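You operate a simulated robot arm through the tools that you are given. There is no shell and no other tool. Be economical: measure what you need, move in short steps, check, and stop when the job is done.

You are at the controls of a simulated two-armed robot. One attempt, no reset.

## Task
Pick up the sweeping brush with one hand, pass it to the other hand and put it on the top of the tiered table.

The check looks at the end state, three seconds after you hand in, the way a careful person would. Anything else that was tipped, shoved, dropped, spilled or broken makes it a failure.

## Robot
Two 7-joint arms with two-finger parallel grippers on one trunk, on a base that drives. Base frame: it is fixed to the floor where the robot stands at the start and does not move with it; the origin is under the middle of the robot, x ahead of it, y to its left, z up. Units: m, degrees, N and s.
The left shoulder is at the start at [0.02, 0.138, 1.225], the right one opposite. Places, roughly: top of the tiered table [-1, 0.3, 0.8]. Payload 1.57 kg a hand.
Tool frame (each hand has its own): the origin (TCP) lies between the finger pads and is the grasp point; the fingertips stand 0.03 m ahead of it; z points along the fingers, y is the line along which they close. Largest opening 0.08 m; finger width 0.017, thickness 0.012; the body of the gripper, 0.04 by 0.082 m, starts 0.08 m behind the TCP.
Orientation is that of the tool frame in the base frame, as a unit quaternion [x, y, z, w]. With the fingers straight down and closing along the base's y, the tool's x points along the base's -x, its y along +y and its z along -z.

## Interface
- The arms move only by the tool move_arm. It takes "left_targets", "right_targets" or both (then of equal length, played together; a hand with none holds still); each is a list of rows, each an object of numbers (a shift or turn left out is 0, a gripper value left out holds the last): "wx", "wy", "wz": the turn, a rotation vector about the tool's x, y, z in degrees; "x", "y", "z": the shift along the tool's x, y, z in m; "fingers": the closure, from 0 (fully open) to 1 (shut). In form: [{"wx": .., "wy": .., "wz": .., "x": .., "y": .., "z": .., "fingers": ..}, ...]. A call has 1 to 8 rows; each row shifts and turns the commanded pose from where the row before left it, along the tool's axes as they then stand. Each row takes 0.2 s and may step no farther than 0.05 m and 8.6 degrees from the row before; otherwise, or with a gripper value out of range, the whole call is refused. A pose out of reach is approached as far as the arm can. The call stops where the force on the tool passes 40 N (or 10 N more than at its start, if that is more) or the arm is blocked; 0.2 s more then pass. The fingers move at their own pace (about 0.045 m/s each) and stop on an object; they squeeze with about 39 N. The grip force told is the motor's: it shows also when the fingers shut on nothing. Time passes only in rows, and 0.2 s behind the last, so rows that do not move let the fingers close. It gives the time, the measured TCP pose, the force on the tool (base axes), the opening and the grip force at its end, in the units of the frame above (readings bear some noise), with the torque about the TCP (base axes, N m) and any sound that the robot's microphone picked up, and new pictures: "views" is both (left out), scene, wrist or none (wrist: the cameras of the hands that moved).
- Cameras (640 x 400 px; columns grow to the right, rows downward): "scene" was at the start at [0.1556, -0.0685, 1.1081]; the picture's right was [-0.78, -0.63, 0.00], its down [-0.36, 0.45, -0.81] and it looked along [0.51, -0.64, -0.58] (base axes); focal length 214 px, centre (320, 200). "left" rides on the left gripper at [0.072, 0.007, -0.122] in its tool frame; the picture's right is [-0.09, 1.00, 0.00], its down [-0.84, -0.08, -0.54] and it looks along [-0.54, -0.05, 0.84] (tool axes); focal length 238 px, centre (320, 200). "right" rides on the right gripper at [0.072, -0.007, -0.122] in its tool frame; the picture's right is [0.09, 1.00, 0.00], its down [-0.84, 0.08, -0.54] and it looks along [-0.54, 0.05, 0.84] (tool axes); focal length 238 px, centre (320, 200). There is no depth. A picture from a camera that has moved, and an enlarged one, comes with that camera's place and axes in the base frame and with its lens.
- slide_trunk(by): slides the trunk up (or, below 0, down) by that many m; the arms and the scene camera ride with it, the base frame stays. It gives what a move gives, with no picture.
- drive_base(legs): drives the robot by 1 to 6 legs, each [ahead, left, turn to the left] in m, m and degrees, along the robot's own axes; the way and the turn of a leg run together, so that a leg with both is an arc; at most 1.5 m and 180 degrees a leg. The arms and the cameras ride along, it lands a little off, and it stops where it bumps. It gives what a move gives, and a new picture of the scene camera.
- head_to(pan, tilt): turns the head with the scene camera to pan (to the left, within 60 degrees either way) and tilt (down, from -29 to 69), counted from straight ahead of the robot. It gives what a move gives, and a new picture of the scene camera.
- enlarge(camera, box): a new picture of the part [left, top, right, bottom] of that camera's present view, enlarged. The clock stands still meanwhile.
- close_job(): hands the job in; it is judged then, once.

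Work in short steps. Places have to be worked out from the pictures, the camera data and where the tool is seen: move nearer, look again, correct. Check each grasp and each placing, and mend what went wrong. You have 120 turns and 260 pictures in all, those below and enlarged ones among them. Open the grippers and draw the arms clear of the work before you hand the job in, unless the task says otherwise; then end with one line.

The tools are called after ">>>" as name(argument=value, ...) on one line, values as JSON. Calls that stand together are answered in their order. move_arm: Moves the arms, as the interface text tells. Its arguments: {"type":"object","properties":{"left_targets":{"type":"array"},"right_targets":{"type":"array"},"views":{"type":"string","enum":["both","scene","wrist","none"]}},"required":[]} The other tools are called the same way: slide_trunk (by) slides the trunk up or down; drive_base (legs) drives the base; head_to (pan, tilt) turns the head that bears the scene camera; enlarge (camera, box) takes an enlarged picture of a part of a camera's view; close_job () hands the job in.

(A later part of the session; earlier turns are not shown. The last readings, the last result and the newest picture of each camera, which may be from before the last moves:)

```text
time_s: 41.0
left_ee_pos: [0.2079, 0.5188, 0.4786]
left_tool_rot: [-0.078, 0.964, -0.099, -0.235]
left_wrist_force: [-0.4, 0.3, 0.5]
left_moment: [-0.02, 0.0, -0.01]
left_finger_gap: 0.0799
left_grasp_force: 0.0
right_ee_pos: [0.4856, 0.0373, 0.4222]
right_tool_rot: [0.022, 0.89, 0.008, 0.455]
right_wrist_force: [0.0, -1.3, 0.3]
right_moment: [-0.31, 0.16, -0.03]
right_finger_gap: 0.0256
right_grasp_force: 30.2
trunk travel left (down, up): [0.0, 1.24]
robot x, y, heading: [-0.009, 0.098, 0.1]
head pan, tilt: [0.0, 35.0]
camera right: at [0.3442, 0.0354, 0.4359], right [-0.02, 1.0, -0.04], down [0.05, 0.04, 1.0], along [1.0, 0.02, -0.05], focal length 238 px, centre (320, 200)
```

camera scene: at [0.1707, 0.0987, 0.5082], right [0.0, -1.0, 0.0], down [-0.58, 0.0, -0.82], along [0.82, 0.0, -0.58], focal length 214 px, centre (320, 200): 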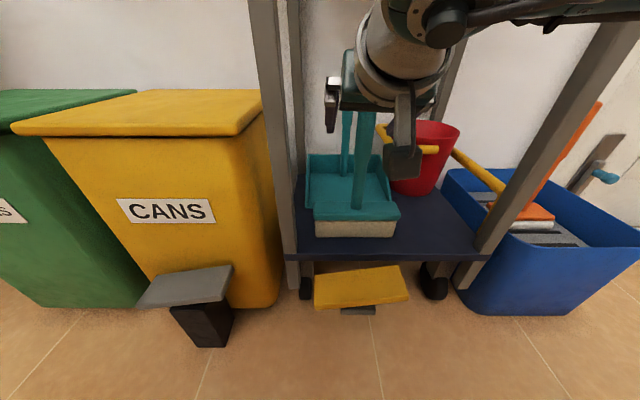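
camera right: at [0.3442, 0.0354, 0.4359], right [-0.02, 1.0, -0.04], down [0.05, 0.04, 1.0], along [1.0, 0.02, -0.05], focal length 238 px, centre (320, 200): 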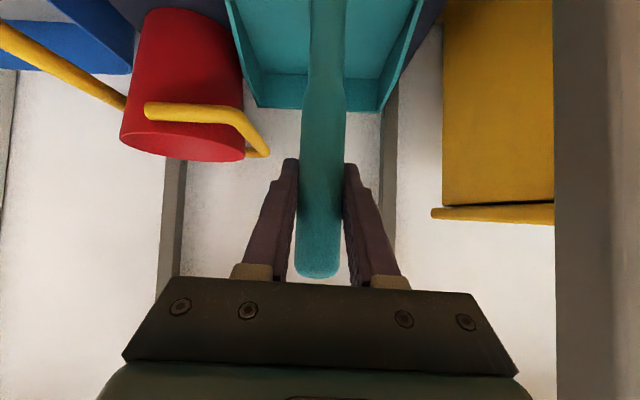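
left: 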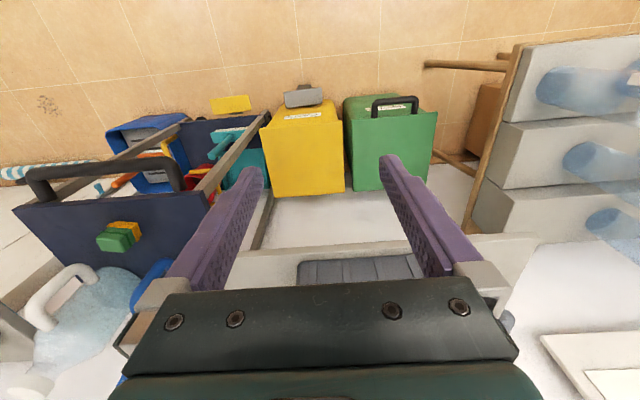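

Firm grip at 0.026 m. I'll lift 0.04 with the trunk and check.

>>> slide_trunk(by=0.04)

>>> head_to(pan=0, tilt=35)

```text
time_s: 41.9
left_ee_pos: [0.2069, 0.5187, 0.5187]
left_tool_rot: [-0.078, 0.964, -0.098, -0.236]
left_wrist_force: [-0.3, -0.1, -0.1]
left_moment: [0.0, 0.0, 0.0]
left_finger_gap: 0.08
left_grasp_force: 0.0
right_ee_pos: [0.485, 0.0382, 0.4625]
right_tool_rot: [0.023, 0.89, 0.008, 0.456]
right_wrist_force: [0.4, 0.1, -1.5]
right_moment: [0.07, 0.01, 0.01]
right_finger_gap: 0.0248
right_grasp_force: 36.0
trunk travel left (down, up): [-0.04, 1.2]
robot x, y, heading: [-0.0133, 0.0956, 0.3]
head pan, tilt: [0.0, 35.0]
```

```text
time_s: 42.5
left_ee_pos: [0.2081, 0.5197, 0.5194]
left_tool_rot: [-0.077, 0.964, -0.099, -0.235]
left_wrist_force: [0.5, -0.2, -0.4]
left_moment: [-0.03, -0.02, -0.02]
left_finger_gap: 0.08
left_grasp_force: 0.1
right_ee_pos: [0.4847, 0.0385, 0.4623]
right_tool_rot: [0.024, 0.89, 0.007, 0.455]
right_wrist_force: [-0.2, -0.1, -0.9]
right_moment: [-0.08, 0.02, -0.02]
right_finger_gap: 0.0249
right_grasp_force: 36.9
trunk travel left (down, up): [-0.04, 1.2]
robot x, y, heading: [-0.0173, 0.0998, 0.1]
head pan, tilt: [0.0, 35.0]
camera scene: at [0.1756, 0.0987, 0.5489], right [0.0, -1.0, 0.0], down [-0.57, 0.0, -0.82], along [0.82, 0.0, -0.57], focal length 214 px, centre (320, 200)
```

scene: 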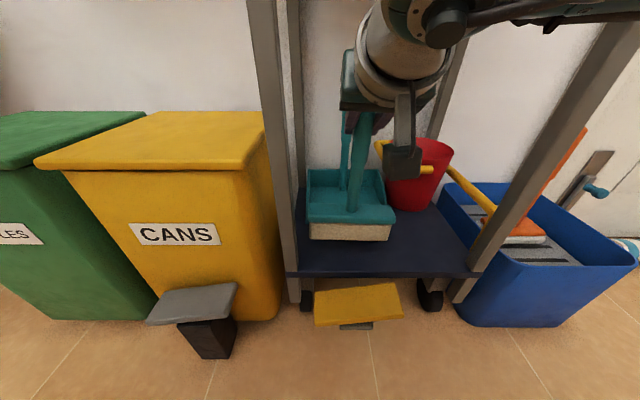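

The brush is lifted clear and nothing else was disturbed. I'll back straight out to get the brush clear of the cart.

>>> drive_base(legs=[[-0.15, 0, 0], [-0.13, 0, 0]])

>>> slide_trunk(by=0.3)

>>> head_to(pan=0, tilt=30)

```text
time_s: 44.7
left_ee_pos: [-0.0686, 0.5196, 0.5181]
left_tool_rot: [-0.077, 0.964, -0.098, -0.233]
left_wrist_force: [0.1, 0.1, 0.1]
left_moment: [-0.01, 0.01, -0.01]
left_finger_gap: 0.0799
left_grasp_force: 0.1
right_ee_pos: [0.2085, 0.0373, 0.4632]
right_tool_rot: [0.023, 0.89, 0.008, 0.456]
right_wrist_force: [-0.2, -0.5, -1.7]
right_moment: [-0.02, -0.02, -0.04]
right_finger_gap: 0.0249
right_grasp_force: 36.4
trunk travel left (down, up): [-0.04, 1.2]
robot x, y, heading: [-0.2923, 0.0961, 0.2]
head pan, tilt: [0.0, 35.0]
camera scene: at [-0.1011, 0.0978, 0.5492], right [0.0, -1.0, 0.0], down [-0.57, 0.0, -0.82], along [0.82, 0.0, -0.57], focal length 214 px, centre (320, 200)
```

scene: 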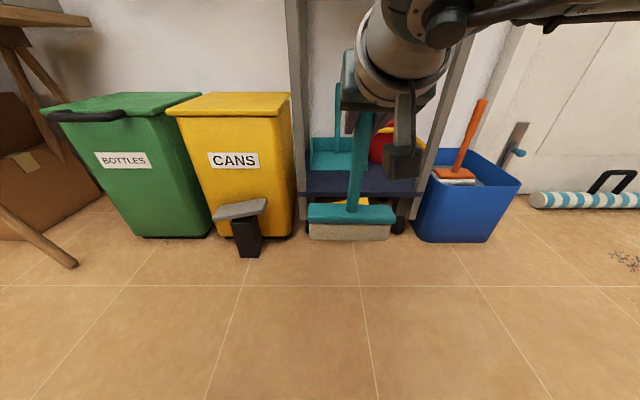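

```text
time_s: 47.7
left_ee_pos: [-0.0718, 0.5184, 0.8191]
left_tool_rot: [-0.078, 0.964, -0.098, -0.234]
left_wrist_force: [0.5, -0.3, 0.1]
left_moment: [-0.01, -0.01, 0.03]
left_finger_gap: 0.0798
left_grasp_force: 0.1
right_ee_pos: [0.2075, 0.0368, 0.7623]
right_tool_rot: [0.023, 0.89, 0.008, 0.455]
right_wrist_force: [0.7, 0.5, -0.1]
right_moment: [0.1, 0.0, 0.03]
right_finger_gap: 0.0249
right_grasp_force: 36.4
trunk travel left (down, up): [-0.34, 0.9]
robot x, y, heading: [-0.2908, 0.0979, 0.2]
head pan, tilt: [0.0, 35.0]
```

```text
time_s: 48.4
left_ee_pos: [-0.0713, 0.5188, 0.8179]
left_tool_rot: [-0.078, 0.964, -0.099, -0.235]
left_wrist_force: [-0.3, -0.6, 0.4]
left_moment: [-0.02, 0.05, 0.03]
left_finger_gap: 0.0801
left_grasp_force: 0.0
right_ee_pos: [0.2065, 0.0379, 0.7634]
right_tool_rot: [0.023, 0.89, 0.008, 0.456]
right_wrist_force: [0.1, 0.0, -1.3]
right_moment: [0.1, -0.02, 0.0]
right_finger_gap: 0.0248
right_grasp_force: 36.8
trunk travel left (down, up): [-0.34, 0.9]
robot x, y, heading: [-0.2919, 0.0976, 0.0]
head pan, tilt: [0.0, 30.0]
camera scene: at [-0.1006, 0.0977, 0.8566], right [0.0, -1.0, 0.0], down [-0.5, 0.0, -0.87], along [0.87, 0.0, -0.5], focal length 214 px, centre (320, 200)
```

scene: 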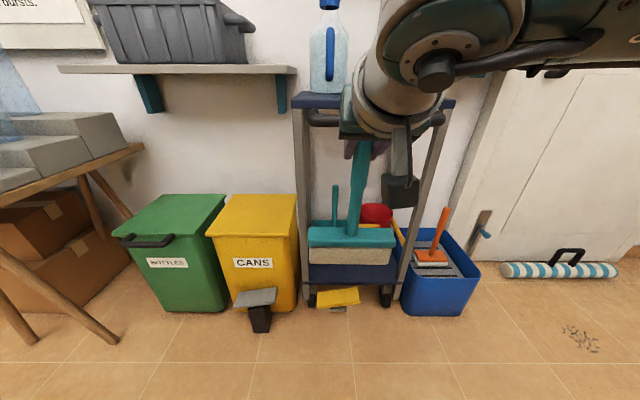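

The brush is out, hanging upright in the right hand. Next I'll prepare the left hand to approach the lower handle from the left: first move it forward and turn it upright again toward pointing forward.

>>> move_arm(left_targets=[{"x": -0.04, "y": -0.01, "z": -0.02}, {"x": -0.04, "y": -0.01, "z": -0.02}, {"x": -0.04, "y": -0.01, "z": -0.02}, {"wx": -0.66, "wy": -8.08, "wz": 1.43}, {"wx": -0.66, "wy": -8.08, "wz": 1.43}, {"wx": -0.66, "wy": -8.08, "wz": 1.43}, {"wx": -0.66, "wy": -8.08, "wz": 1.43}, {"wx": -0.66, "wy": -8.08, "wz": 1.43}], views="none")

>>> move_arm(left_targets=[{"wx": -0.66, "wy": -8.08, "wz": 1.43}, {"wx": -0.66, "wy": -8.08, "wz": 1.43}, {"wx": -0.66, "wy": -8.08, "wz": 1.43}, {"wx": -0.66, "wy": -8.08, "wz": 1.43}, {"wx": -0.66, "wy": -8.08, "wz": 1.43}], views="scene")

```text
time_s: 49.0
left_ee_pos: [-0.0689, 0.5555, 0.7899]
left_tool_rot: [-0.166, 0.935, -0.201, -0.241]
left_wrist_force: [-0.8, 0.2, -0.3]
left_moment: [0.05, -0.02, -0.01]
left_finger_gap: 0.0798
left_grasp_force: 0.1
left hand out of reach, approached as far as the arm can: row 2
right_ee_pos: [0.2055, 0.0377, 0.7624]
right_tool_rot: [0.023, 0.891, 0.008, 0.454]
right_wrist_force: [-0.4, 0.6, -1.4]
right_moment: [0.13, -0.01, 0.01]
right_finger_gap: 0.025
right_grasp_force: 36.4
trunk travel left (down, up): [-0.34, 0.9]
robot x, y, heading: [-0.289, 0.098, 0.3]
head pan, tilt: [0.0, 30.0]
stopped in row 2 (left hand): the arm was blocked; the commanded pose is now the measured one
```

```text
time_s: 50.2
left_ee_pos: [-0.0676, 0.5531, 0.7891]
left_tool_rot: [-0.163, 0.974, -0.119, 0.106]
left_wrist_force: [-0.1, 0.3, 0.5]
left_moment: [-0.01, -0.02, 0.01]
left_finger_gap: 0.0803
left_grasp_force: 0.2
right_ee_pos: [0.2063, 0.0371, 0.7623]
right_tool_rot: [0.025, 0.89, 0.007, 0.455]
right_wrist_force: [-0.1, 0.2, -1.7]
right_moment: [0.08, -0.02, 0.01]
right_finger_gap: 0.0249
right_grasp_force: 36.4
trunk travel left (down, up): [-0.34, 0.9]
robot x, y, heading: [-0.2912, 0.0965, 0.1]
head pan, tilt: [0.0, 30.0]
camera scene: at [-0.1011, 0.0976, 0.8566], right [0.0, -1.0, 0.0], down [-0.5, 0.0, -0.87], along [0.87, 0.0, -0.5], focal length 214 px, centre (320, 200)
```

scene: 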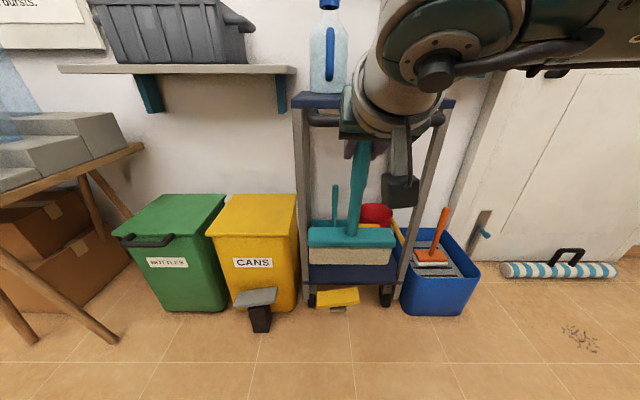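

Left hand is back to pointing down. Now I'll move it forward and inward to a staging spot, then yaw and pitch it to point rightwards and slightly down.

>>> move_arm(left_targets=[{"x": -0.0128, "y": -0.0336, "z": 0.018}, {"x": -0.0128, "y": -0.0336, "z": 0.018}, {"x": -0.0128, "y": -0.0336, "z": 0.018}, {"x": -0.0128, "y": -0.0336, "z": 0.018}, {"x": -0.0128, "y": -0.0336, "z": 0.018}], views="none")

>>> move_arm(left_targets=[{"wx": 3.01, "wy": -2.27, "wz": 7.0}, {"wx": 3.01, "wy": -2.27, "wz": 7.0}, {"wx": 3.01, "wy": -2.27, "wz": 7.0}, {"wx": 3.01, "wy": -2.27, "wz": 7.0}, {"wx": 3.01, "wy": -2.27, "wz": 7.0}, {"wx": 3.01, "wy": -2.27, "wz": 7.0}], views="both")

```text
time_s: 51.4
left_ee_pos: [0.0641, 0.4044, 0.7566]
left_tool_rot: [-0.163, 0.974, -0.121, 0.104]
left_wrist_force: [-0.5, 0.5, 0.0]
left_moment: [0.01, 0.0, -0.02]
left_finger_gap: 0.08
left_grasp_force: 0.1
right_ee_pos: [0.2073, 0.0365, 0.762]
right_tool_rot: [0.024, 0.89, 0.008, 0.456]
right_wrist_force: [-0.5, -0.7, -2.4]
right_moment: [-0.02, -0.02, -0.01]
right_finger_gap: 0.0245
right_grasp_force: 37.0
trunk travel left (down, up): [-0.34, 0.9]
robot x, y, heading: [-0.2939, 0.0952, 0.3]
head pan, tilt: [0.0, 30.0]
```

```text
time_s: 52.8
left_ee_pos: [0.064, 0.4057, 0.7587]
left_tool_rot: [0.201, 0.918, -0.202, 0.277]
left_wrist_force: [-0.2, 0.1, 0.2]
left_moment: [0.02, -0.01, 0.0]
left_finger_gap: 0.0802
left_grasp_force: 0.0
right_ee_pos: [0.2064, 0.0377, 0.7631]
right_tool_rot: [0.023, 0.89, 0.009, 0.455]
right_wrist_force: [0.1, -0.5, -1.7]
right_moment: [-0.04, 0.03, 0.0]
right_finger_gap: 0.025
right_grasp_force: 36.4
trunk travel left (down, up): [-0.34, 0.9]
robot x, y, heading: [-0.2933, 0.0933, 0.3]
head pan, tilt: [0.0, 30.0]
camera scene: at [-0.1005, 0.0978, 0.8567], right [0.0, -1.0, 0.0], down [-0.5, 0.0, -0.87], along [0.87, 0.0, -0.5], focal length 214 px, centre (320, 200)
camera left: at [-0.0412, 0.4882, 0.808], right [0.55, 0.81, -0.21], down [0.37, -0.02, 0.93], along [0.75, -0.59, -0.31], focal length 238 px, centre (320, 200)
```

scene: 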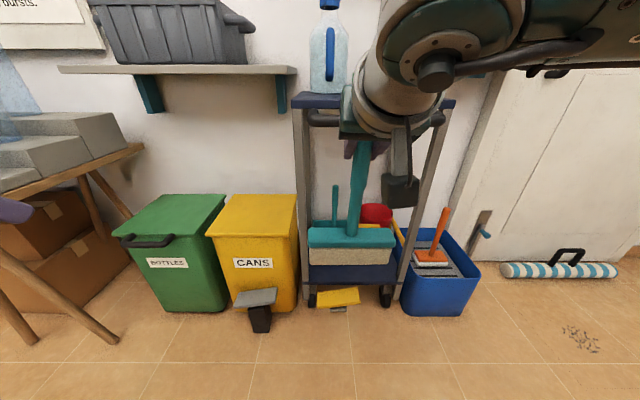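
left: 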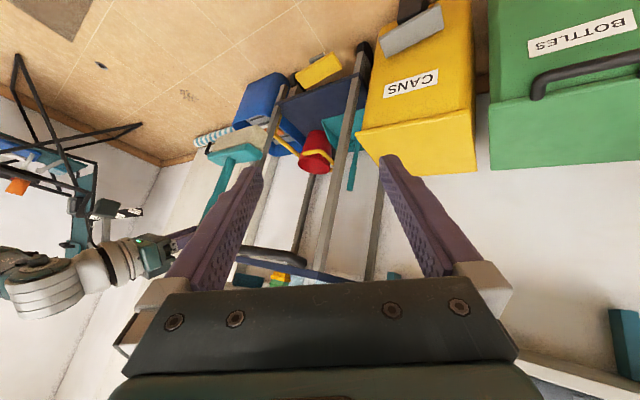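

Turning works well. Continue the rest of the turn.

>>> move_arm(left_targets=[{"wx": 3.01, "wy": -2.27, "wz": 7.0}, {"wx": 3.01, "wy": -2.27, "wz": 7.0}, {"wx": 3.01, "wy": -2.27, "wz": 7.0}, {"wx": 3.01, "wy": -2.27, "wz": 7.0}, {"wx": 3.01, "wy": -2.27, "wz": 7.0}], views="wrist")

```text
time_s: 54.0
left_ee_pos: [0.0617, 0.4053, 0.7598]
left_tool_rot: [0.481, 0.749, -0.246, 0.383]
left_wrist_force: [0.2, -0.6, 0.2]
left_moment: [0.01, -0.04, -0.02]
left_finger_gap: 0.0801
left_grasp_force: 0.1
right_ee_pos: [0.2071, 0.0357, 0.7613]
right_tool_rot: [0.024, 0.89, 0.008, 0.455]
right_wrist_force: [-0.1, 0.4, -2.0]
right_moment: [-0.06, 0.0, 0.0]
right_finger_gap: 0.0248
right_grasp_force: 36.6
trunk travel left (down, up): [-0.34, 0.9]
robot x, y, heading: [-0.2935, 0.0953, 0.3]
head pan, tilt: [0.0, 30.0]
camera left: at [0.0094, 0.5355, 0.7713], right [0.93, 0.37, 0.07], down [-0.05, -0.08, 1.0], along [0.37, -0.93, -0.05], focal length 238 px, centre (320, 200)
```

left: 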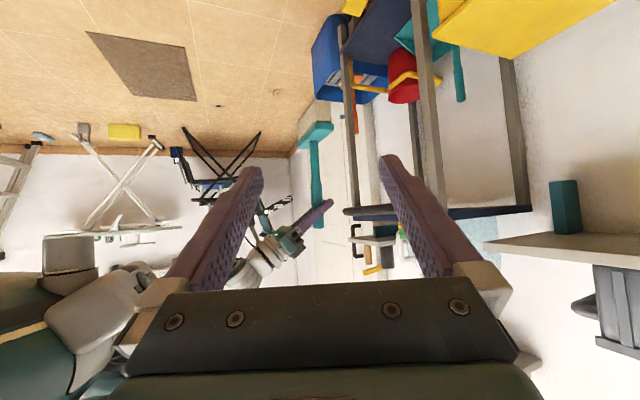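

The left hand now points at the brush; the handle spans z≈0.63–0.81 and the right hand grips at 0.762. I'll advance the left hand three quarters of the way to a pre-grasp point at z≈0.68.

>>> move_arm(left_targets=[{"x": -0.0134, "y": -0.0033, "z": 0.0356}, {"x": -0.0134, "y": -0.0033, "z": 0.0356}, {"x": -0.0134, "y": -0.0033, "z": 0.0356}, {"x": -0.0134, "y": -0.0033, "z": 0.0356}, {"x": -0.0134, "y": -0.0033, "z": 0.0356}, {"x": -0.0134, "y": -0.0033, "z": 0.0356}], views="both")

```text
time_s: 55.4
left_ee_pos: [0.1384, 0.1929, 0.7008]
left_tool_rot: [0.478, 0.751, -0.245, 0.384]
left_wrist_force: [-0.4, -0.2, 0.2]
left_moment: [0.0, 0.0, -0.01]
left_finger_gap: 0.08
left_grasp_force: 0.0
right_ee_pos: [0.2078, 0.0363, 0.7634]
right_tool_rot: [0.023, 0.89, 0.008, 0.455]
right_wrist_force: [-0.2, -1.3, -1.3]
right_moment: [-0.02, 0.02, 0.0]
right_finger_gap: 0.0247
right_grasp_force: 36.3
trunk travel left (down, up): [-0.34, 0.9]
robot x, y, heading: [-0.2883, 0.0994, 0.5]
head pan, tilt: [0.0, 30.0]
camera scene: at [-0.1002, 0.0969, 0.8567], right [0.0, -1.0, 0.0], down [-0.5, 0.0, -0.87], along [0.87, 0.0, -0.5], focal length 214 px, centre (320, 200)
camera left: at [0.0855, 0.3252, 0.7121], right [0.93, 0.37, 0.07], down [-0.05, -0.08, 1.0], along [0.37, -0.93, -0.05], focal length 238 px, centre (320, 200)
```

scene: 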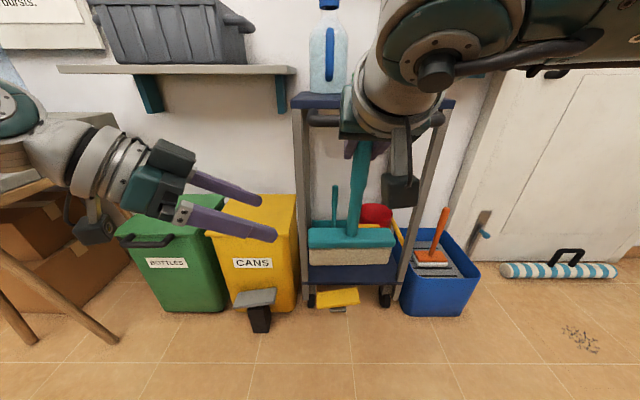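
left: 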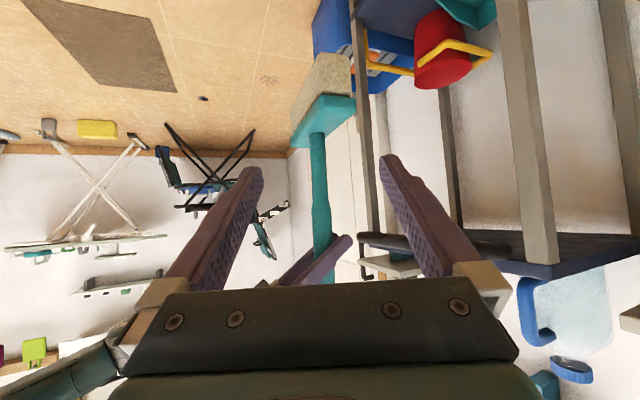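

The handle is centred between the left fingers. Advancing 0.12 m horizontally, then checking.

>>> move_arm(left_targets=[{"x": -0.02, "y": -0.001, "z": 0.0347}, {"x": -0.02, "y": -0.001, "z": 0.0347}, {"x": -0.02, "y": -0.001, "z": 0.0347}], views="both")

```text
time_s: 56.2
left_ee_pos: [0.1863, 0.0844, 0.6874]
left_tool_rot: [0.479, 0.75, -0.246, 0.384]
left_wrist_force: [0.5, 0.1, -0.1]
left_moment: [0.0, 0.0, -0.02]
left_finger_gap: 0.08
left_grasp_force: 0.1
right_ee_pos: [0.2076, 0.036, 0.7625]
right_tool_rot: [0.023, 0.89, 0.008, 0.456]
right_wrist_force: [-0.5, 0.1, -1.3]
right_moment: [0.11, -0.04, 0.01]
right_finger_gap: 0.0247
right_grasp_force: 37.2
trunk travel left (down, up): [-0.34, 0.9]
robot x, y, heading: [-0.2921, 0.0967, -0.1]
head pan, tilt: [0.0, 30.0]
camera scene: at [-0.1, 0.0968, 0.8568], right [0.0, -1.0, 0.0], down [-0.5, 0.0, -0.87], along [0.87, 0.0, -0.5], focal length 214 px, centre (320, 200)
camera left: at [0.1323, 0.216, 0.7001], right [0.93, 0.37, 0.07], down [-0.05, -0.08, 1.0], along [0.37, -0.93, -0.05], focal length 238 px, centre (320, 200)
```

scene: 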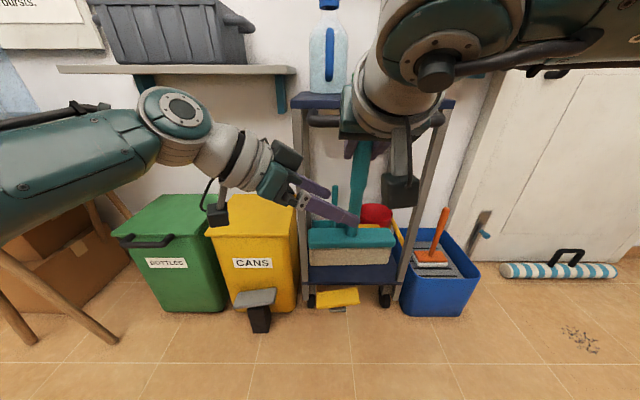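
left: 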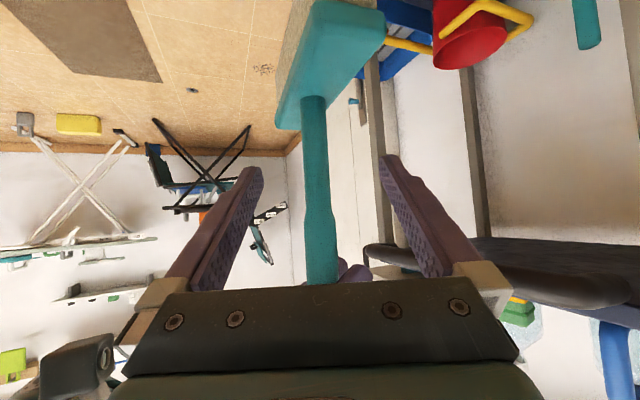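

Still centred with 0.053 m left. Finishing the approach and closing the left fingers.

>>> move_arm(left_targets=[{"x": -0.0155, "z": 0.0213}, {"x": -0.0155, "z": 0.0213}, {"fingers": 1}, {}, {}, {}, {}], views="both")

```text
time_s: 57.8
left_ee_pos: [0.2066, 0.0375, 0.6884]
left_tool_rot: [0.481, 0.749, -0.247, 0.381]
left_wrist_force: [-17.7, -9.7, 2.7]
left_moment: [0.31, -0.55, 0.21]
left_finger_gap: 0.0255
left_grasp_force: 30.1
right_ee_pos: [0.2073, 0.0388, 0.7628]
right_tool_rot: [0.023, 0.889, 0.01, 0.457]
right_wrist_force: [18.2, 9.8, -4.9]
right_moment: [0.45, -0.74, -0.24]
right_finger_gap: 0.0247
right_grasp_force: 36.3
trunk travel left (down, up): [-0.34, 0.9]
robot x, y, heading: [-0.2905, 0.0989, 0.1]
head pan, tilt: [0.0, 30.0]
camera scene: at [-0.1005, 0.0978, 0.8567], right [0.0, -1.0, 0.0], down [-0.5, 0.0, -0.87], along [0.87, 0.0, -0.5], focal length 214 px, centre (320, 200)
camera left: at [0.1528, 0.1692, 0.6999], right [0.93, 0.37, 0.07], down [-0.05, -0.08, 1.0], along [0.37, -0.93, -0.05], focal length 238 px, centre (320, 200)
```

scene: 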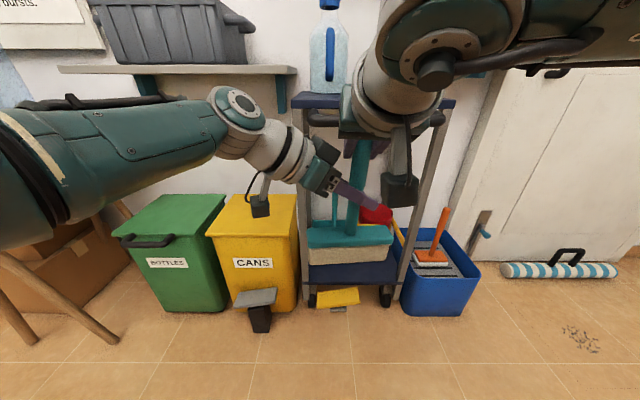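
left: 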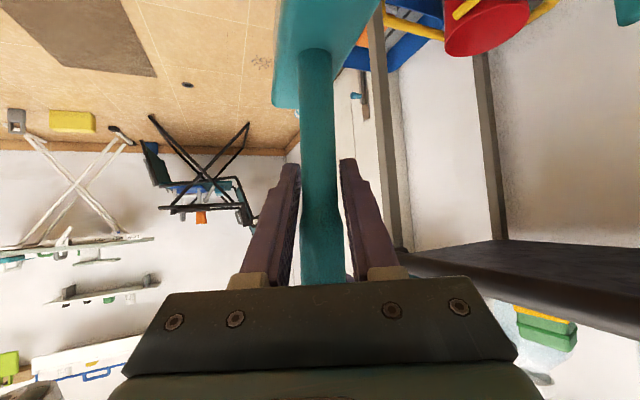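

Both hands hold the handle (left gap 0.0255, 30 N). Now I'll open the right hand and back it off along its fingers.

>>> move_arm(right_targets=[{"fingers": 0}, {}, {}, {}], views="none")

>>> move_arm(right_targets=[{"z": -0.03}, {"z": -0.03}], views="both")

```text
time_s: 58.8
left_ee_pos: [0.2073, 0.0423, 0.6868]
left_tool_rot: [0.479, 0.752, -0.244, 0.382]
left_wrist_force: [-2.4, 23.6, -4.3]
left_moment: [-2.16, -0.23, -0.31]
left_finger_gap: 0.0252
left_grasp_force: 36.5
right_ee_pos: [0.2071, 0.0347, 0.7637]
right_tool_rot: [0.027, 0.89, 0.004, 0.456]
right_wrist_force: [3.3, -24.4, 4.7]
right_moment: [0.33, 0.11, 0.28]
right_finger_gap: 0.0587
right_grasp_force: 0.0
trunk travel left (down, up): [-0.34, 0.9]
robot x, y, heading: [-0.2908, 0.1009, 0.6]
head pan, tilt: [0.0, 30.0]
```

```text
time_s: 59.4
left_ee_pos: [0.2059, 0.0381, 0.6878]
left_tool_rot: [0.48, 0.75, -0.245, 0.383]
left_wrist_force: [-13.5, 7.3, -5.2]
left_moment: [-0.98, -1.36, 0.47]
left_finger_gap: 0.0249
left_grasp_force: 36.5
right_ee_pos: [0.1586, 0.0372, 0.7976]
right_tool_rot: [0.023, 0.889, 0.009, 0.456]
right_wrist_force: [13.9, -7.7, 5.7]
right_moment: [0.1, -0.39, -0.87]
right_finger_gap: 0.0736
right_grasp_force: 0.0
trunk travel left (down, up): [-0.34, 0.9]
robot x, y, heading: [-0.2929, 0.0999, 0.4]
head pan, tilt: [0.0, 30.0]
camera scene: at [-0.1006, 0.0979, 0.8566], right [0.0, -1.0, 0.0], down [-0.5, 0.0, -0.87], along [0.87, 0.0, -0.5], focal length 214 px, centre (320, 200)
camera right: at [0.0175, 0.0357, 0.811], right [-0.02, 1.0, -0.04], down [0.05, 0.04, 1.0], along [1.0, 0.02, -0.05], focal length 238 px, centre (320, 200)
```

scene: 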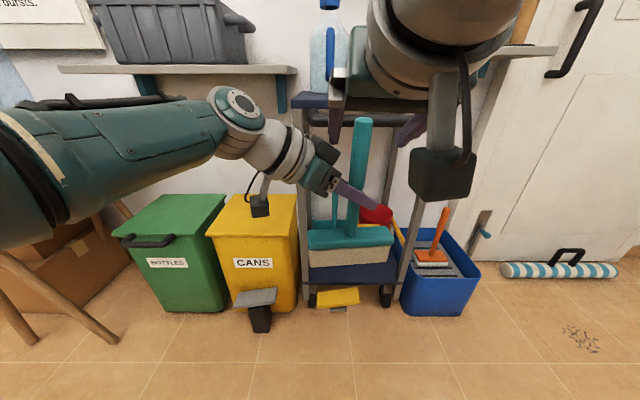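
right: 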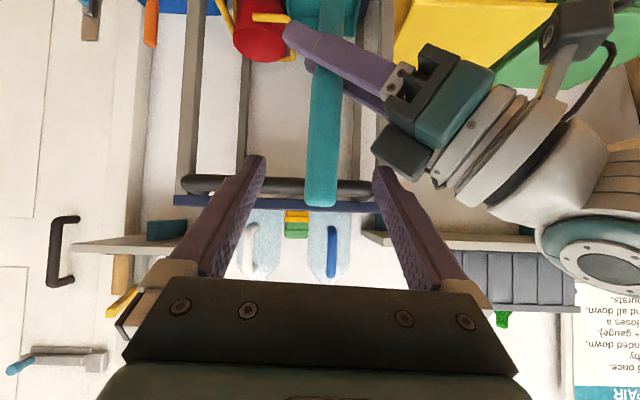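

There is a light contact between the two hands (about 14 N, right fingertip against the left gripper). I'll move the right hand to the right and up to get free.

>>> move_arm(right_targets=[{"y": -0.012, "x": -0.01}, {"x": -0.015, "z": -0.015}, {"x": -0.02, "z": -0.02}], views="both")

```text
time_s: 60.2
left_ee_pos: [0.2084, 0.0379, 0.6881]
left_tool_rot: [0.48, 0.75, -0.246, 0.383]
left_wrist_force: [0.8, 0.6, -0.2]
left_moment: [-0.04, 0.01, -0.01]
left_finger_gap: 0.0249
left_grasp_force: 36.7
right_ee_pos: [0.1563, 0.024, 0.8548]
right_tool_rot: [0.023, 0.891, 0.008, 0.454]
right_wrist_force: [-0.1, 0.2, 0.4]
right_moment: [0.01, -0.01, 0.0]
right_finger_gap: 0.08
right_grasp_force: 0.2
trunk travel left (down, up): [-0.34, 0.9]
robot x, y, heading: [-0.2892, 0.0969, -0.1]
head pan, tilt: [0.0, 30.0]
camera scene: at [-0.1004, 0.0975, 0.8567], right [0.0, -1.0, 0.0], down [-0.5, 0.0, -0.87], along [0.87, 0.0, -0.5], focal length 214 px, centre (320, 200)
camera right: at [0.0151, 0.0215, 0.8679], right [-0.02, 1.0, -0.04], down [0.05, 0.04, 1.0], along [1.0, 0.02, -0.05], focal length 238 px, centre (320, 200)
```

scene: 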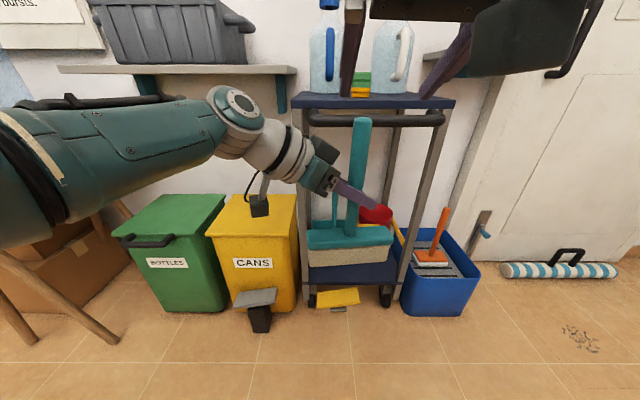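
right: 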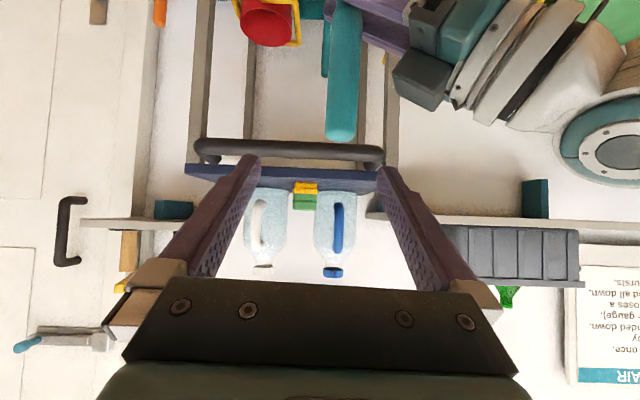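

The left hand alone now holds the brush, upright. I'll swing the right hand away to the right, raise the trunk and check the view.

>>> move_arm(right_targets=[{"y": -0.04}, {"y": -0.04}, {"y": -0.04}, {"y": -0.04}, {"y": -0.04}], views="none")

>>> slide_trunk(by=0.36)

>>> head_to(pan=-50, tilt=30)

```text
time_s: 61.4
left_ee_pos: [0.2061, 0.0381, 0.6871]
left_tool_rot: [0.479, 0.751, -0.245, 0.383]
left_wrist_force: [0.5, 0.1, 0.1]
left_moment: [0.02, -0.04, 0.02]
left_finger_gap: 0.025
left_grasp_force: 36.6
right_ee_pos: [0.1486, -0.1784, 0.8472]
right_tool_rot: [0.023, 0.89, 0.008, 0.455]
right_wrist_force: [0.9, 0.2, 0.4]
right_moment: [-0.02, 0.0, 0.06]
right_finger_gap: 0.0801
right_grasp_force: 0.0
trunk travel left (down, up): [-0.34, 0.9]
robot x, y, heading: [-0.2917, 0.0962, 0.4]
head pan, tilt: [0.0, 30.0]
```

```text
time_s: 64.9
left_ee_pos: [0.2081, 0.0383, 1.0465]
left_tool_rot: [0.478, 0.751, -0.245, 0.384]
left_wrist_force: [0.0, 0.0, -1.3]
left_moment: [-0.02, 0.01, 0.0]
left_finger_gap: 0.025
left_grasp_force: 36.4
right_ee_pos: [0.1502, -0.1753, 1.2064]
right_tool_rot: [0.023, 0.89, 0.009, 0.456]
right_wrist_force: [-0.7, 0.2, -0.3]
right_moment: [0.02, -0.01, 0.0]
right_finger_gap: 0.0801
right_grasp_force: 0.1
trunk travel left (down, up): [-0.7, 0.54]
robot x, y, heading: [-0.2944, 0.0975, 0.1]
head pan, tilt: [0.0, 30.0]
```

```text
time_s: 66.1
left_ee_pos: [0.2079, 0.0385, 1.0466]
left_tool_rot: [0.479, 0.751, -0.245, 0.383]
left_wrist_force: [0.8, -0.4, -1.0]
left_moment: [0.01, -0.09, 0.0]
left_finger_gap: 0.0248
left_grasp_force: 36.2
right_ee_pos: [0.149, -0.177, 1.2074]
right_tool_rot: [0.023, 0.89, 0.009, 0.455]
right_wrist_force: [-0.1, 0.1, 0.6]
right_moment: [0.02, -0.03, -0.04]
right_finger_gap: 0.08
right_grasp_force: 0.2
trunk travel left (down, up): [-0.7, 0.54]
robot x, y, heading: [-0.2906, 0.098, -0.0]
head pan, tilt: [-50.0, 30.0]
camera scene: at [-0.1325, 0.0284, 1.2167], right [-0.76, -0.65, 0.0], down [-0.32, 0.38, -0.87], along [0.56, -0.66, -0.5], focal length 214 px, centre (320, 200)
```

scene: 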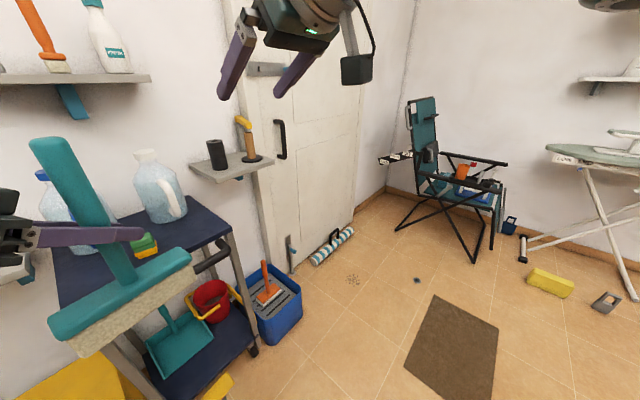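

Everything on the right side is beyond my turning radius. I'll turn right 90° in place.

>>> drive_base(legs=[[0, 0, -90]])

>>> head_to(pan=-55, tilt=40)

```text
time_s: 70.3
left_ee_pos: [-0.3547, -0.4005, 1.047]
left_tool_rot: [0.871, 0.187, -0.445, 0.095]
left_wrist_force: [-0.5, -0.1, -1.4]
left_moment: [0.03, 0.02, 0.0]
left_finger_gap: 0.0248
left_grasp_force: 37.2
right_ee_pos: [-0.5706, -0.3408, 1.2066]
right_tool_rot: [0.65, 0.609, -0.318, 0.326]
right_wrist_force: [0.2, 0.1, 0.7]
right_moment: [-0.02, 0.03, -0.02]
right_finger_gap: 0.0798
right_grasp_force: 0.1
trunk travel left (down, up): [-0.7, 0.54]
robot x, y, heading: [-0.2886, 0.097, -90.6]
head pan, tilt: [-50.0, 30.0]
camera scene: at [-0.3612, -0.0601, 1.2167], right [-0.64, 0.77, 0.0], down [0.39, 0.32, -0.87], along [-0.67, -0.55, -0.5], focal length 214 px, centre (320, 200)
```

scene: 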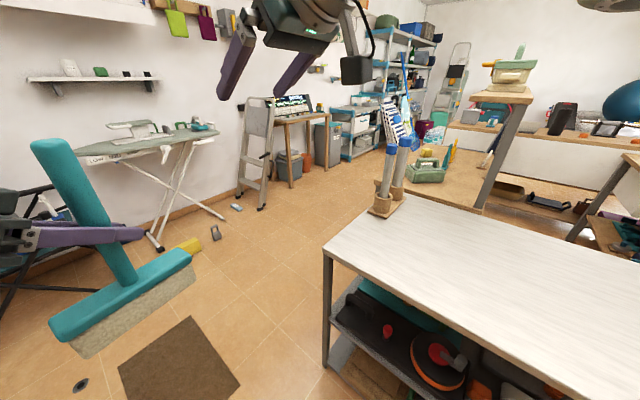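

```text
time_s: 71.0
left_ee_pos: [-0.3551, -0.3994, 1.0469]
left_tool_rot: [0.871, 0.187, -0.444, 0.094]
left_wrist_force: [0.3, -0.8, -1.4]
left_moment: [-0.04, -0.04, -0.02]
left_finger_gap: 0.0247
left_grasp_force: 36.4
right_ee_pos: [-0.5699, -0.3398, 1.2059]
right_tool_rot: [0.649, 0.609, -0.318, 0.326]
right_wrist_force: [-0.3, 0.1, 0.2]
right_moment: [0.0, -0.03, -0.01]
right_finger_gap: 0.0802
right_grasp_force: 0.1
trunk travel left (down, up): [-0.7, 0.54]
robot x, y, heading: [-0.2926, 0.0992, -90.6]
head pan, tilt: [-55.0, 40.0]
camera scene: at [-0.3615, -0.0508, 1.2014], right [-0.57, 0.82, 0.0], down [0.53, 0.36, -0.77], along [-0.63, -0.43, -0.64], focal length 214 px, centre (320, 200)
```

scene: 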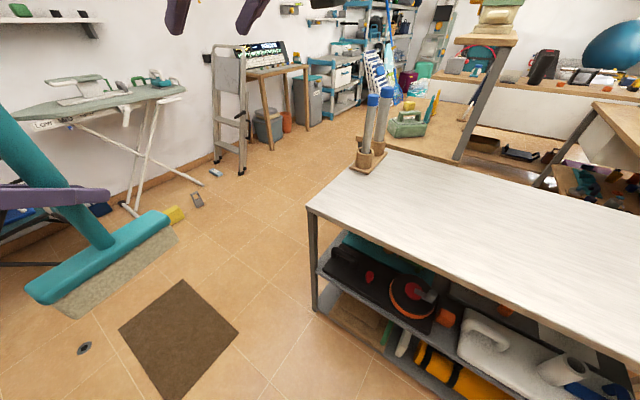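

Table height ≈0.80 confirmed, top is clear near the middle, tubes stand far at (-1.06, -0.30). Brush bottom is at ~0.90, so I turn another 90° to face the table.

>>> drive_base(legs=[[0, 0, -89.5]])

>>> head_to(pan=0, tilt=45)

```text
time_s: 75.2
left_ee_pos: [-0.7906, 0.1516, 1.0473]
left_tool_rot: [0.753, -0.475, -0.385, -0.243]
left_wrist_force: [0.6, 0.1, -1.4]
left_moment: [0.01, 0.01, -0.04]
left_finger_gap: 0.0248
left_grasp_force: 36.4
right_ee_pos: [-0.7355, 0.3675, 1.2072]
right_tool_rot: [0.89, -0.019, -0.455, 0.011]
right_wrist_force: [0.1, -0.6, 0.3]
right_moment: [0.02, -0.01, 0.02]
right_finger_gap: 0.0801
right_grasp_force: 0.0
trunk travel left (down, up): [-0.7, 0.54]
robot x, y, heading: [-0.2918, 0.0982, -179.2]
head pan, tilt: [-55.0, 40.0]
camera scene: at [-0.44, 0.165, 1.2013], right [0.81, 0.58, 0.0], down [0.38, -0.52, -0.77], along [-0.45, 0.62, -0.64], focal length 214 px, centre (320, 200)
```

scene: 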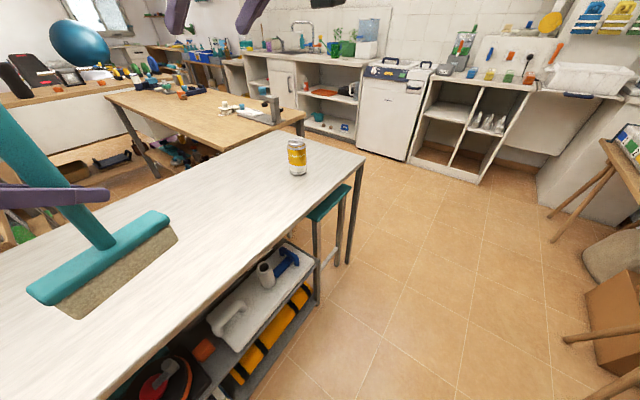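

```text
time_s: 76.5
left_ee_pos: [-0.7896, 0.1512, 1.0479]
left_tool_rot: [0.754, -0.476, -0.384, -0.242]
left_wrist_force: [0.2, -0.8, -1.5]
left_moment: [-0.01, 0.05, -0.04]
left_finger_gap: 0.025
left_grasp_force: 36.5
right_ee_pos: [-0.7345, 0.3665, 1.2077]
right_tool_rot: [0.89, -0.019, -0.455, 0.01]
right_wrist_force: [0.0, -0.8, -0.8]
right_moment: [0.01, 0.0, -0.02]
right_finger_gap: 0.0799
right_grasp_force: 0.0
trunk travel left (down, up): [-0.7, 0.54]
robot x, y, heading: [-0.2909, 0.0975, -179.2]
head pan, tilt: [0.0, 45.0]
camera scene: at [-0.4717, 0.0951, 1.1941], right [-0.01, 1.0, 0.0], down [0.71, 0.01, -0.71], along [-0.71, -0.01, -0.71], focal length 214 px, centre (320, 200)
```

scene: 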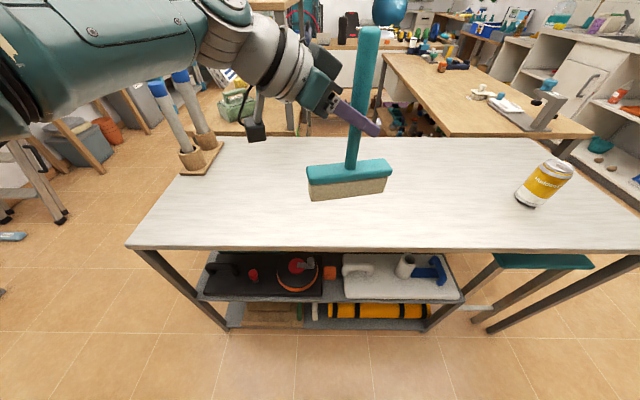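

The brush is upright over the clear table top, bottom about 0.10 m above it, but only ~4 cm in from the near edge (x≈-0.72). I'll extend the left arm forward 0.06–0.09.

>>> move_arm(left_targets=[{"x": -0.0074, "y": 0.0272, "z": 0.0103}, {"x": -0.0074, "y": 0.0272, "z": 0.0103}, {"x": -0.0074, "y": 0.0272, "z": 0.0103}], views="scene")

```text
time_s: 77.2
left_ee_pos: [-0.8095, 0.1515, 1.0535]
left_tool_rot: [0.752, -0.476, -0.384, -0.244]
left_wrist_force: [1.1, -0.5, -0.9]
left_moment: [0.06, -0.03, 0.0]
left_finger_gap: 0.0249
left_grasp_force: 36.4
left hand out of reach, approached as far as the arm can: row 1, 2, 3
right_ee_pos: [-0.7356, 0.3668, 1.2066]
right_tool_rot: [0.89, -0.02, -0.455, 0.01]
right_wrist_force: [-0.3, -0.1, -0.8]
right_moment: [0.0, 0.0, 0.0]
right_finger_gap: 0.08
right_grasp_force: 0.1
trunk travel left (down, up): [-0.7, 0.54]
robot x, y, heading: [-0.2957, 0.0957, -179.2]
head pan, tilt: [0.0, 45.0]
camera scene: at [-0.4717, 0.095, 1.1941], right [-0.01, 1.0, 0.0], down [0.71, 0.01, -0.71], along [-0.71, -0.01, -0.71], focal length 214 px, centre (320, 200)
```

scene: 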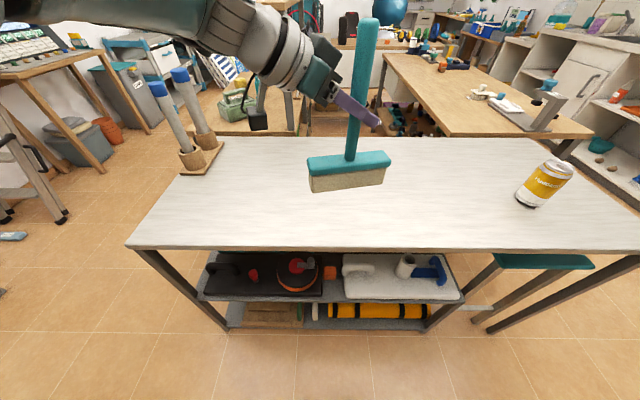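

The arm is at its reach limit (x≈-0.81). Before driving closer I'll look down to see my base relative to the table.

>>> head_to(pan=0, tilt=69)

```text
time_s: 78.1
left_ee_pos: [-0.8088, 0.1513, 1.0524]
left_tool_rot: [0.753, -0.475, -0.385, -0.243]
left_wrist_force: [0.0, 0.4, -1.3]
left_moment: [-0.01, -0.01, 0.03]
left_finger_gap: 0.0248
left_grasp_force: 36.7
right_ee_pos: [-0.736, 0.3667, 1.2074]
right_tool_rot: [0.89, -0.02, -0.456, 0.01]
right_wrist_force: [-0.2, 0.6, -0.1]
right_moment: [0.01, 0.01, 0.0]
right_finger_gap: 0.0801
right_grasp_force: 0.0
trunk travel left (down, up): [-0.7, 0.54]
robot x, y, heading: [-0.2891, 0.0955, -179.4]
head pan, tilt: [0.0, 68.8]
camera scene: at [-0.4463, 0.0953, 1.1652], right [-0.01, 1.0, 0.0], down [0.93, 0.01, -0.36], along [-0.36, 0.0, -0.93], focal length 214 px, centre (320, 200)
```

scene: 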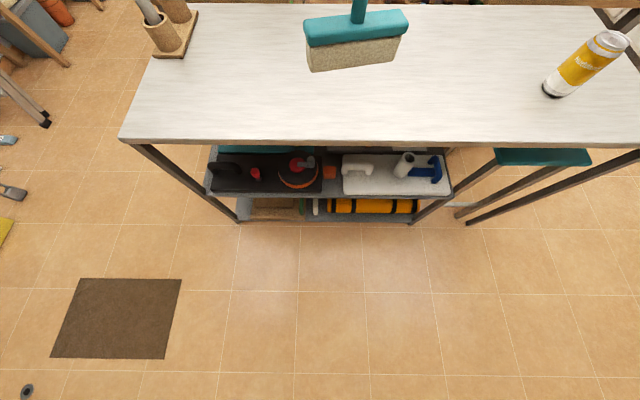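

No part of my base shows ahead of me and the floor is clear up to the table, so I'll drive forward 0.06 m.

>>> drive_base(legs=[[0.06, 0, 0]])

>>> slide_trunk(by=-0.075)

>>> head_to(pan=0, tilt=35)

>>> enlarge(camera="scene", box=[220, 60, 480, 240])

```text
time_s: 79.1
left_ee_pos: [-0.8692, 0.1507, 1.0536]
left_tool_rot: [0.753, -0.476, -0.384, -0.244]
left_wrist_force: [-0.9, 0.0, -1.5]
left_moment: [0.02, -0.05, -0.02]
left_finger_gap: 0.0248
left_grasp_force: 36.3
right_ee_pos: [-0.7945, 0.3649, 1.2065]
right_tool_rot: [0.89, -0.019, -0.455, 0.01]
right_wrist_force: [0.1, 0.6, 0.2]
right_moment: [0.01, -0.03, 0.02]
right_finger_gap: 0.0799
right_grasp_force: 0.0
trunk travel left (down, up): [-0.7, 0.54]
robot x, y, heading: [-0.348, 0.0954, -179.4]
head pan, tilt: [0.0, 68.8]
camera scene: at [-0.5064, 0.0946, 1.1652], right [-0.01, 1.0, 0.0], down [0.93, 0.01, -0.36], along [-0.36, 0.0, -0.93], focal length 214 px, centre (320, 200)
```

scene: 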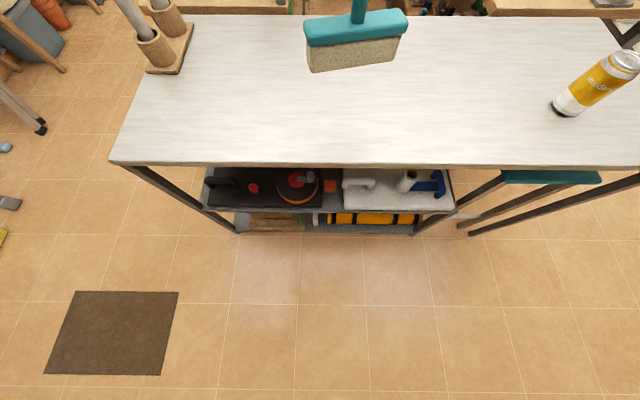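

```text
time_s: 80.2
left_ee_pos: [-0.87, 0.1498, 0.977]
left_tool_rot: [0.753, -0.475, -0.385, -0.244]
left_wrist_force: [-1.0, -0.1, -0.9]
left_moment: [-0.01, 0.01, 0.0]
left_finger_gap: 0.025
left_grasp_force: 36.0
right_ee_pos: [-0.7953, 0.3659, 1.1313]
right_tool_rot: [0.89, -0.019, -0.456, 0.01]
right_wrist_force: [-0.5, -0.3, 1.2]
right_moment: [0.01, 0.04, 0.03]
right_finger_gap: 0.0799
right_grasp_force: 0.0
trunk travel left (down, up): [-0.625, 0.615]
robot x, y, heading: [-0.3501, 0.0969, -179.1]
head pan, tilt: [0.0, 68.8]
```

```text
time_s: 81.2
left_ee_pos: [-0.8686, 0.1502, 0.9785]
left_tool_rot: [0.753, -0.476, -0.384, -0.243]
left_wrist_force: [0.4, -0.5, -1.0]
left_moment: [0.01, -0.02, 0.01]
left_finger_gap: 0.0246
left_grasp_force: 36.5
right_ee_pos: [-0.7959, 0.3665, 1.132]
right_tool_rot: [0.89, -0.019, -0.455, 0.01]
right_wrist_force: [0.2, 0.1, -0.6]
right_moment: [-0.02, 0.0, -0.01]
right_finger_gap: 0.0799
right_grasp_force: 0.1
trunk travel left (down, up): [-0.625, 0.615]
robot x, y, heading: [-0.3535, 0.0983, -179.1]
head pan, tilt: [0.0, 35.0]
camera scene: at [-0.5385, 0.0942, 1.1338], right [-0.01, 1.0, 0.0], down [0.57, 0.01, -0.82], along [-0.82, -0.01, -0.57], focal length 214 px, centre (320, 200)
```

scene: 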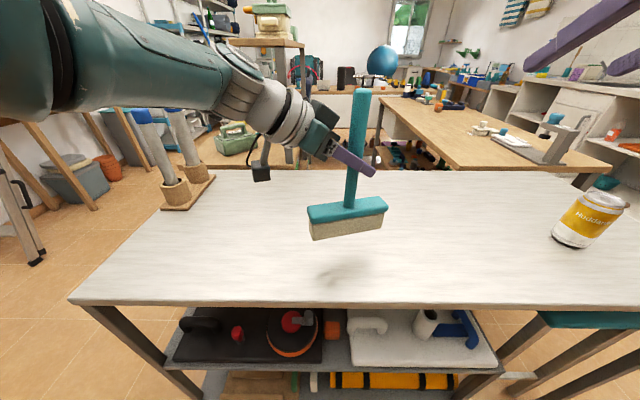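

```text
2.22 times, centred on (350, 150) of scene
camera zoom: at [-0.5385, 0.0942, 1.1338], right [-0.01, 1.0, 0.0], down [0.57, 0.01, -0.82], along [-0.82, -0.01, -0.57], focal length 477 px, centre (253, 311)
```

zoom: 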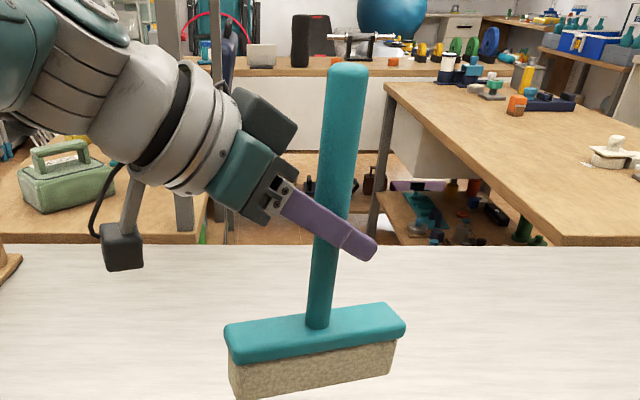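

The brush is level, with roughly 3 cm clearance. I'll lower with the trunk in small steps, watching the force.

>>> slide_trunk(by=-0.02)

>>> head_to(pan=0, tilt=30)

>>> enlarge(camera="scene", box=[260, 160, 440, 285])

```text
time_s: 81.9
left_ee_pos: [-0.8684, 0.1499, 0.9574]
left_tool_rot: [0.753, -0.476, -0.384, -0.243]
left_wrist_force: [0.1, 0.0, -1.1]
left_moment: [0.0, 0.01, 0.04]
left_finger_gap: 0.0249
left_grasp_force: 36.9
right_ee_pos: [-0.7945, 0.3662, 1.1116]
right_tool_rot: [0.89, -0.02, -0.455, 0.01]
right_wrist_force: [-0.5, -0.8, -0.3]
right_moment: [0.0, 0.02, 0.06]
right_finger_gap: 0.0801
right_grasp_force: 0.0
trunk travel left (down, up): [-0.605, 0.635]
robot x, y, heading: [-0.3517, 0.0966, -179.3]
head pan, tilt: [0.0, 35.0]
```

```text
time_s: 82.5
left_ee_pos: [-0.8683, 0.1511, 0.9592]
left_tool_rot: [0.753, -0.476, -0.384, -0.243]
left_wrist_force: [-0.3, -0.4, -1.7]
left_moment: [0.04, -0.01, 0.02]
left_finger_gap: 0.0246
left_grasp_force: 36.5
right_ee_pos: [-0.7967, 0.3658, 1.1118]
right_tool_rot: [0.89, -0.02, -0.455, 0.01]
right_wrist_force: [-0.6, -0.8, 0.4]
right_moment: [0.02, 0.01, 0.0]
right_finger_gap: 0.0798
right_grasp_force: 0.1
trunk travel left (down, up): [-0.605, 0.635]
robot x, y, heading: [-0.353, 0.0965, -179.3]
head pan, tilt: [0.0, 30.0]
camera scene: at [-0.5409, 0.0941, 1.1216], right [-0.01, 1.0, 0.0], down [0.5, 0.01, -0.87], along [-0.87, -0.01, -0.5], focal length 214 px, centre (320, 200)
```

scene: 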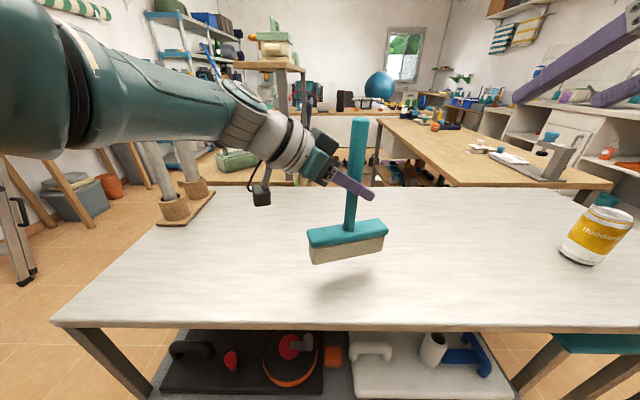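

```text
3.20 times, centred on (350, 222) of scene
camera zoom: at [-0.5409, 0.0941, 1.1216], right [-0.01, 1.0, 0.0], down [0.5, 0.01, -0.87], along [-0.87, -0.01, -0.5], focal length 686 px, centre (224, 128)
```

zoom: 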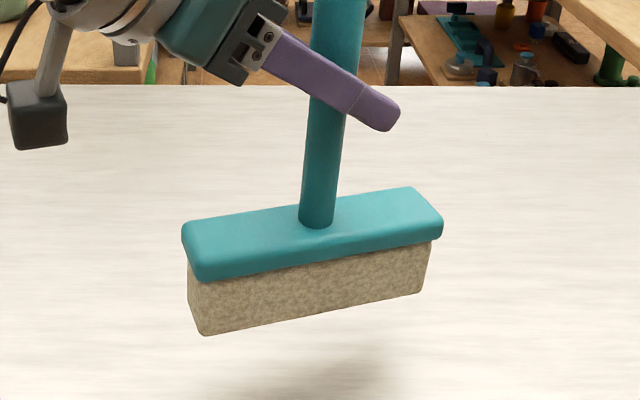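

About 1.5–2.5 cm remains. Lowering further in steps.

>>> slide_trunk(by=-0.01)

>>> enlarge(camera="scene", box=[260, 160, 440, 285])

```text
time_s: 83.1
left_ee_pos: [-0.8692, 0.1499, 0.9486]
left_tool_rot: [0.753, -0.476, -0.384, -0.243]
left_wrist_force: [-0.3, 0.5, -1.1]
left_moment: [0.05, -0.01, -0.03]
left_finger_gap: 0.0247
left_grasp_force: 36.6
right_ee_pos: [-0.7947, 0.3665, 1.1016]
right_tool_rot: [0.89, -0.02, -0.455, 0.01]
right_wrist_force: [0.2, -0.5, 0.0]
right_moment: [-0.01, 0.03, 0.01]
right_finger_gap: 0.0799
right_grasp_force: 0.0
trunk travel left (down, up): [-0.595, 0.645]
robot x, y, heading: [-0.3494, 0.0987, -179.0]
head pan, tilt: [0.0, 30.0]
```

```text
3.20 times, centred on (350, 222) of scene
camera zoom: at [-0.5409, 0.0942, 1.1116], right [-0.01, 1.0, 0.0], down [0.5, 0.01, -0.87], along [-0.87, -0.01, -0.5], focal length 686 px, centre (224, 128)
```

zoom: 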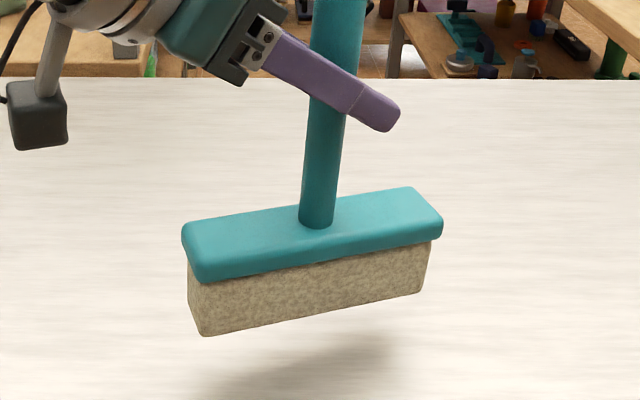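

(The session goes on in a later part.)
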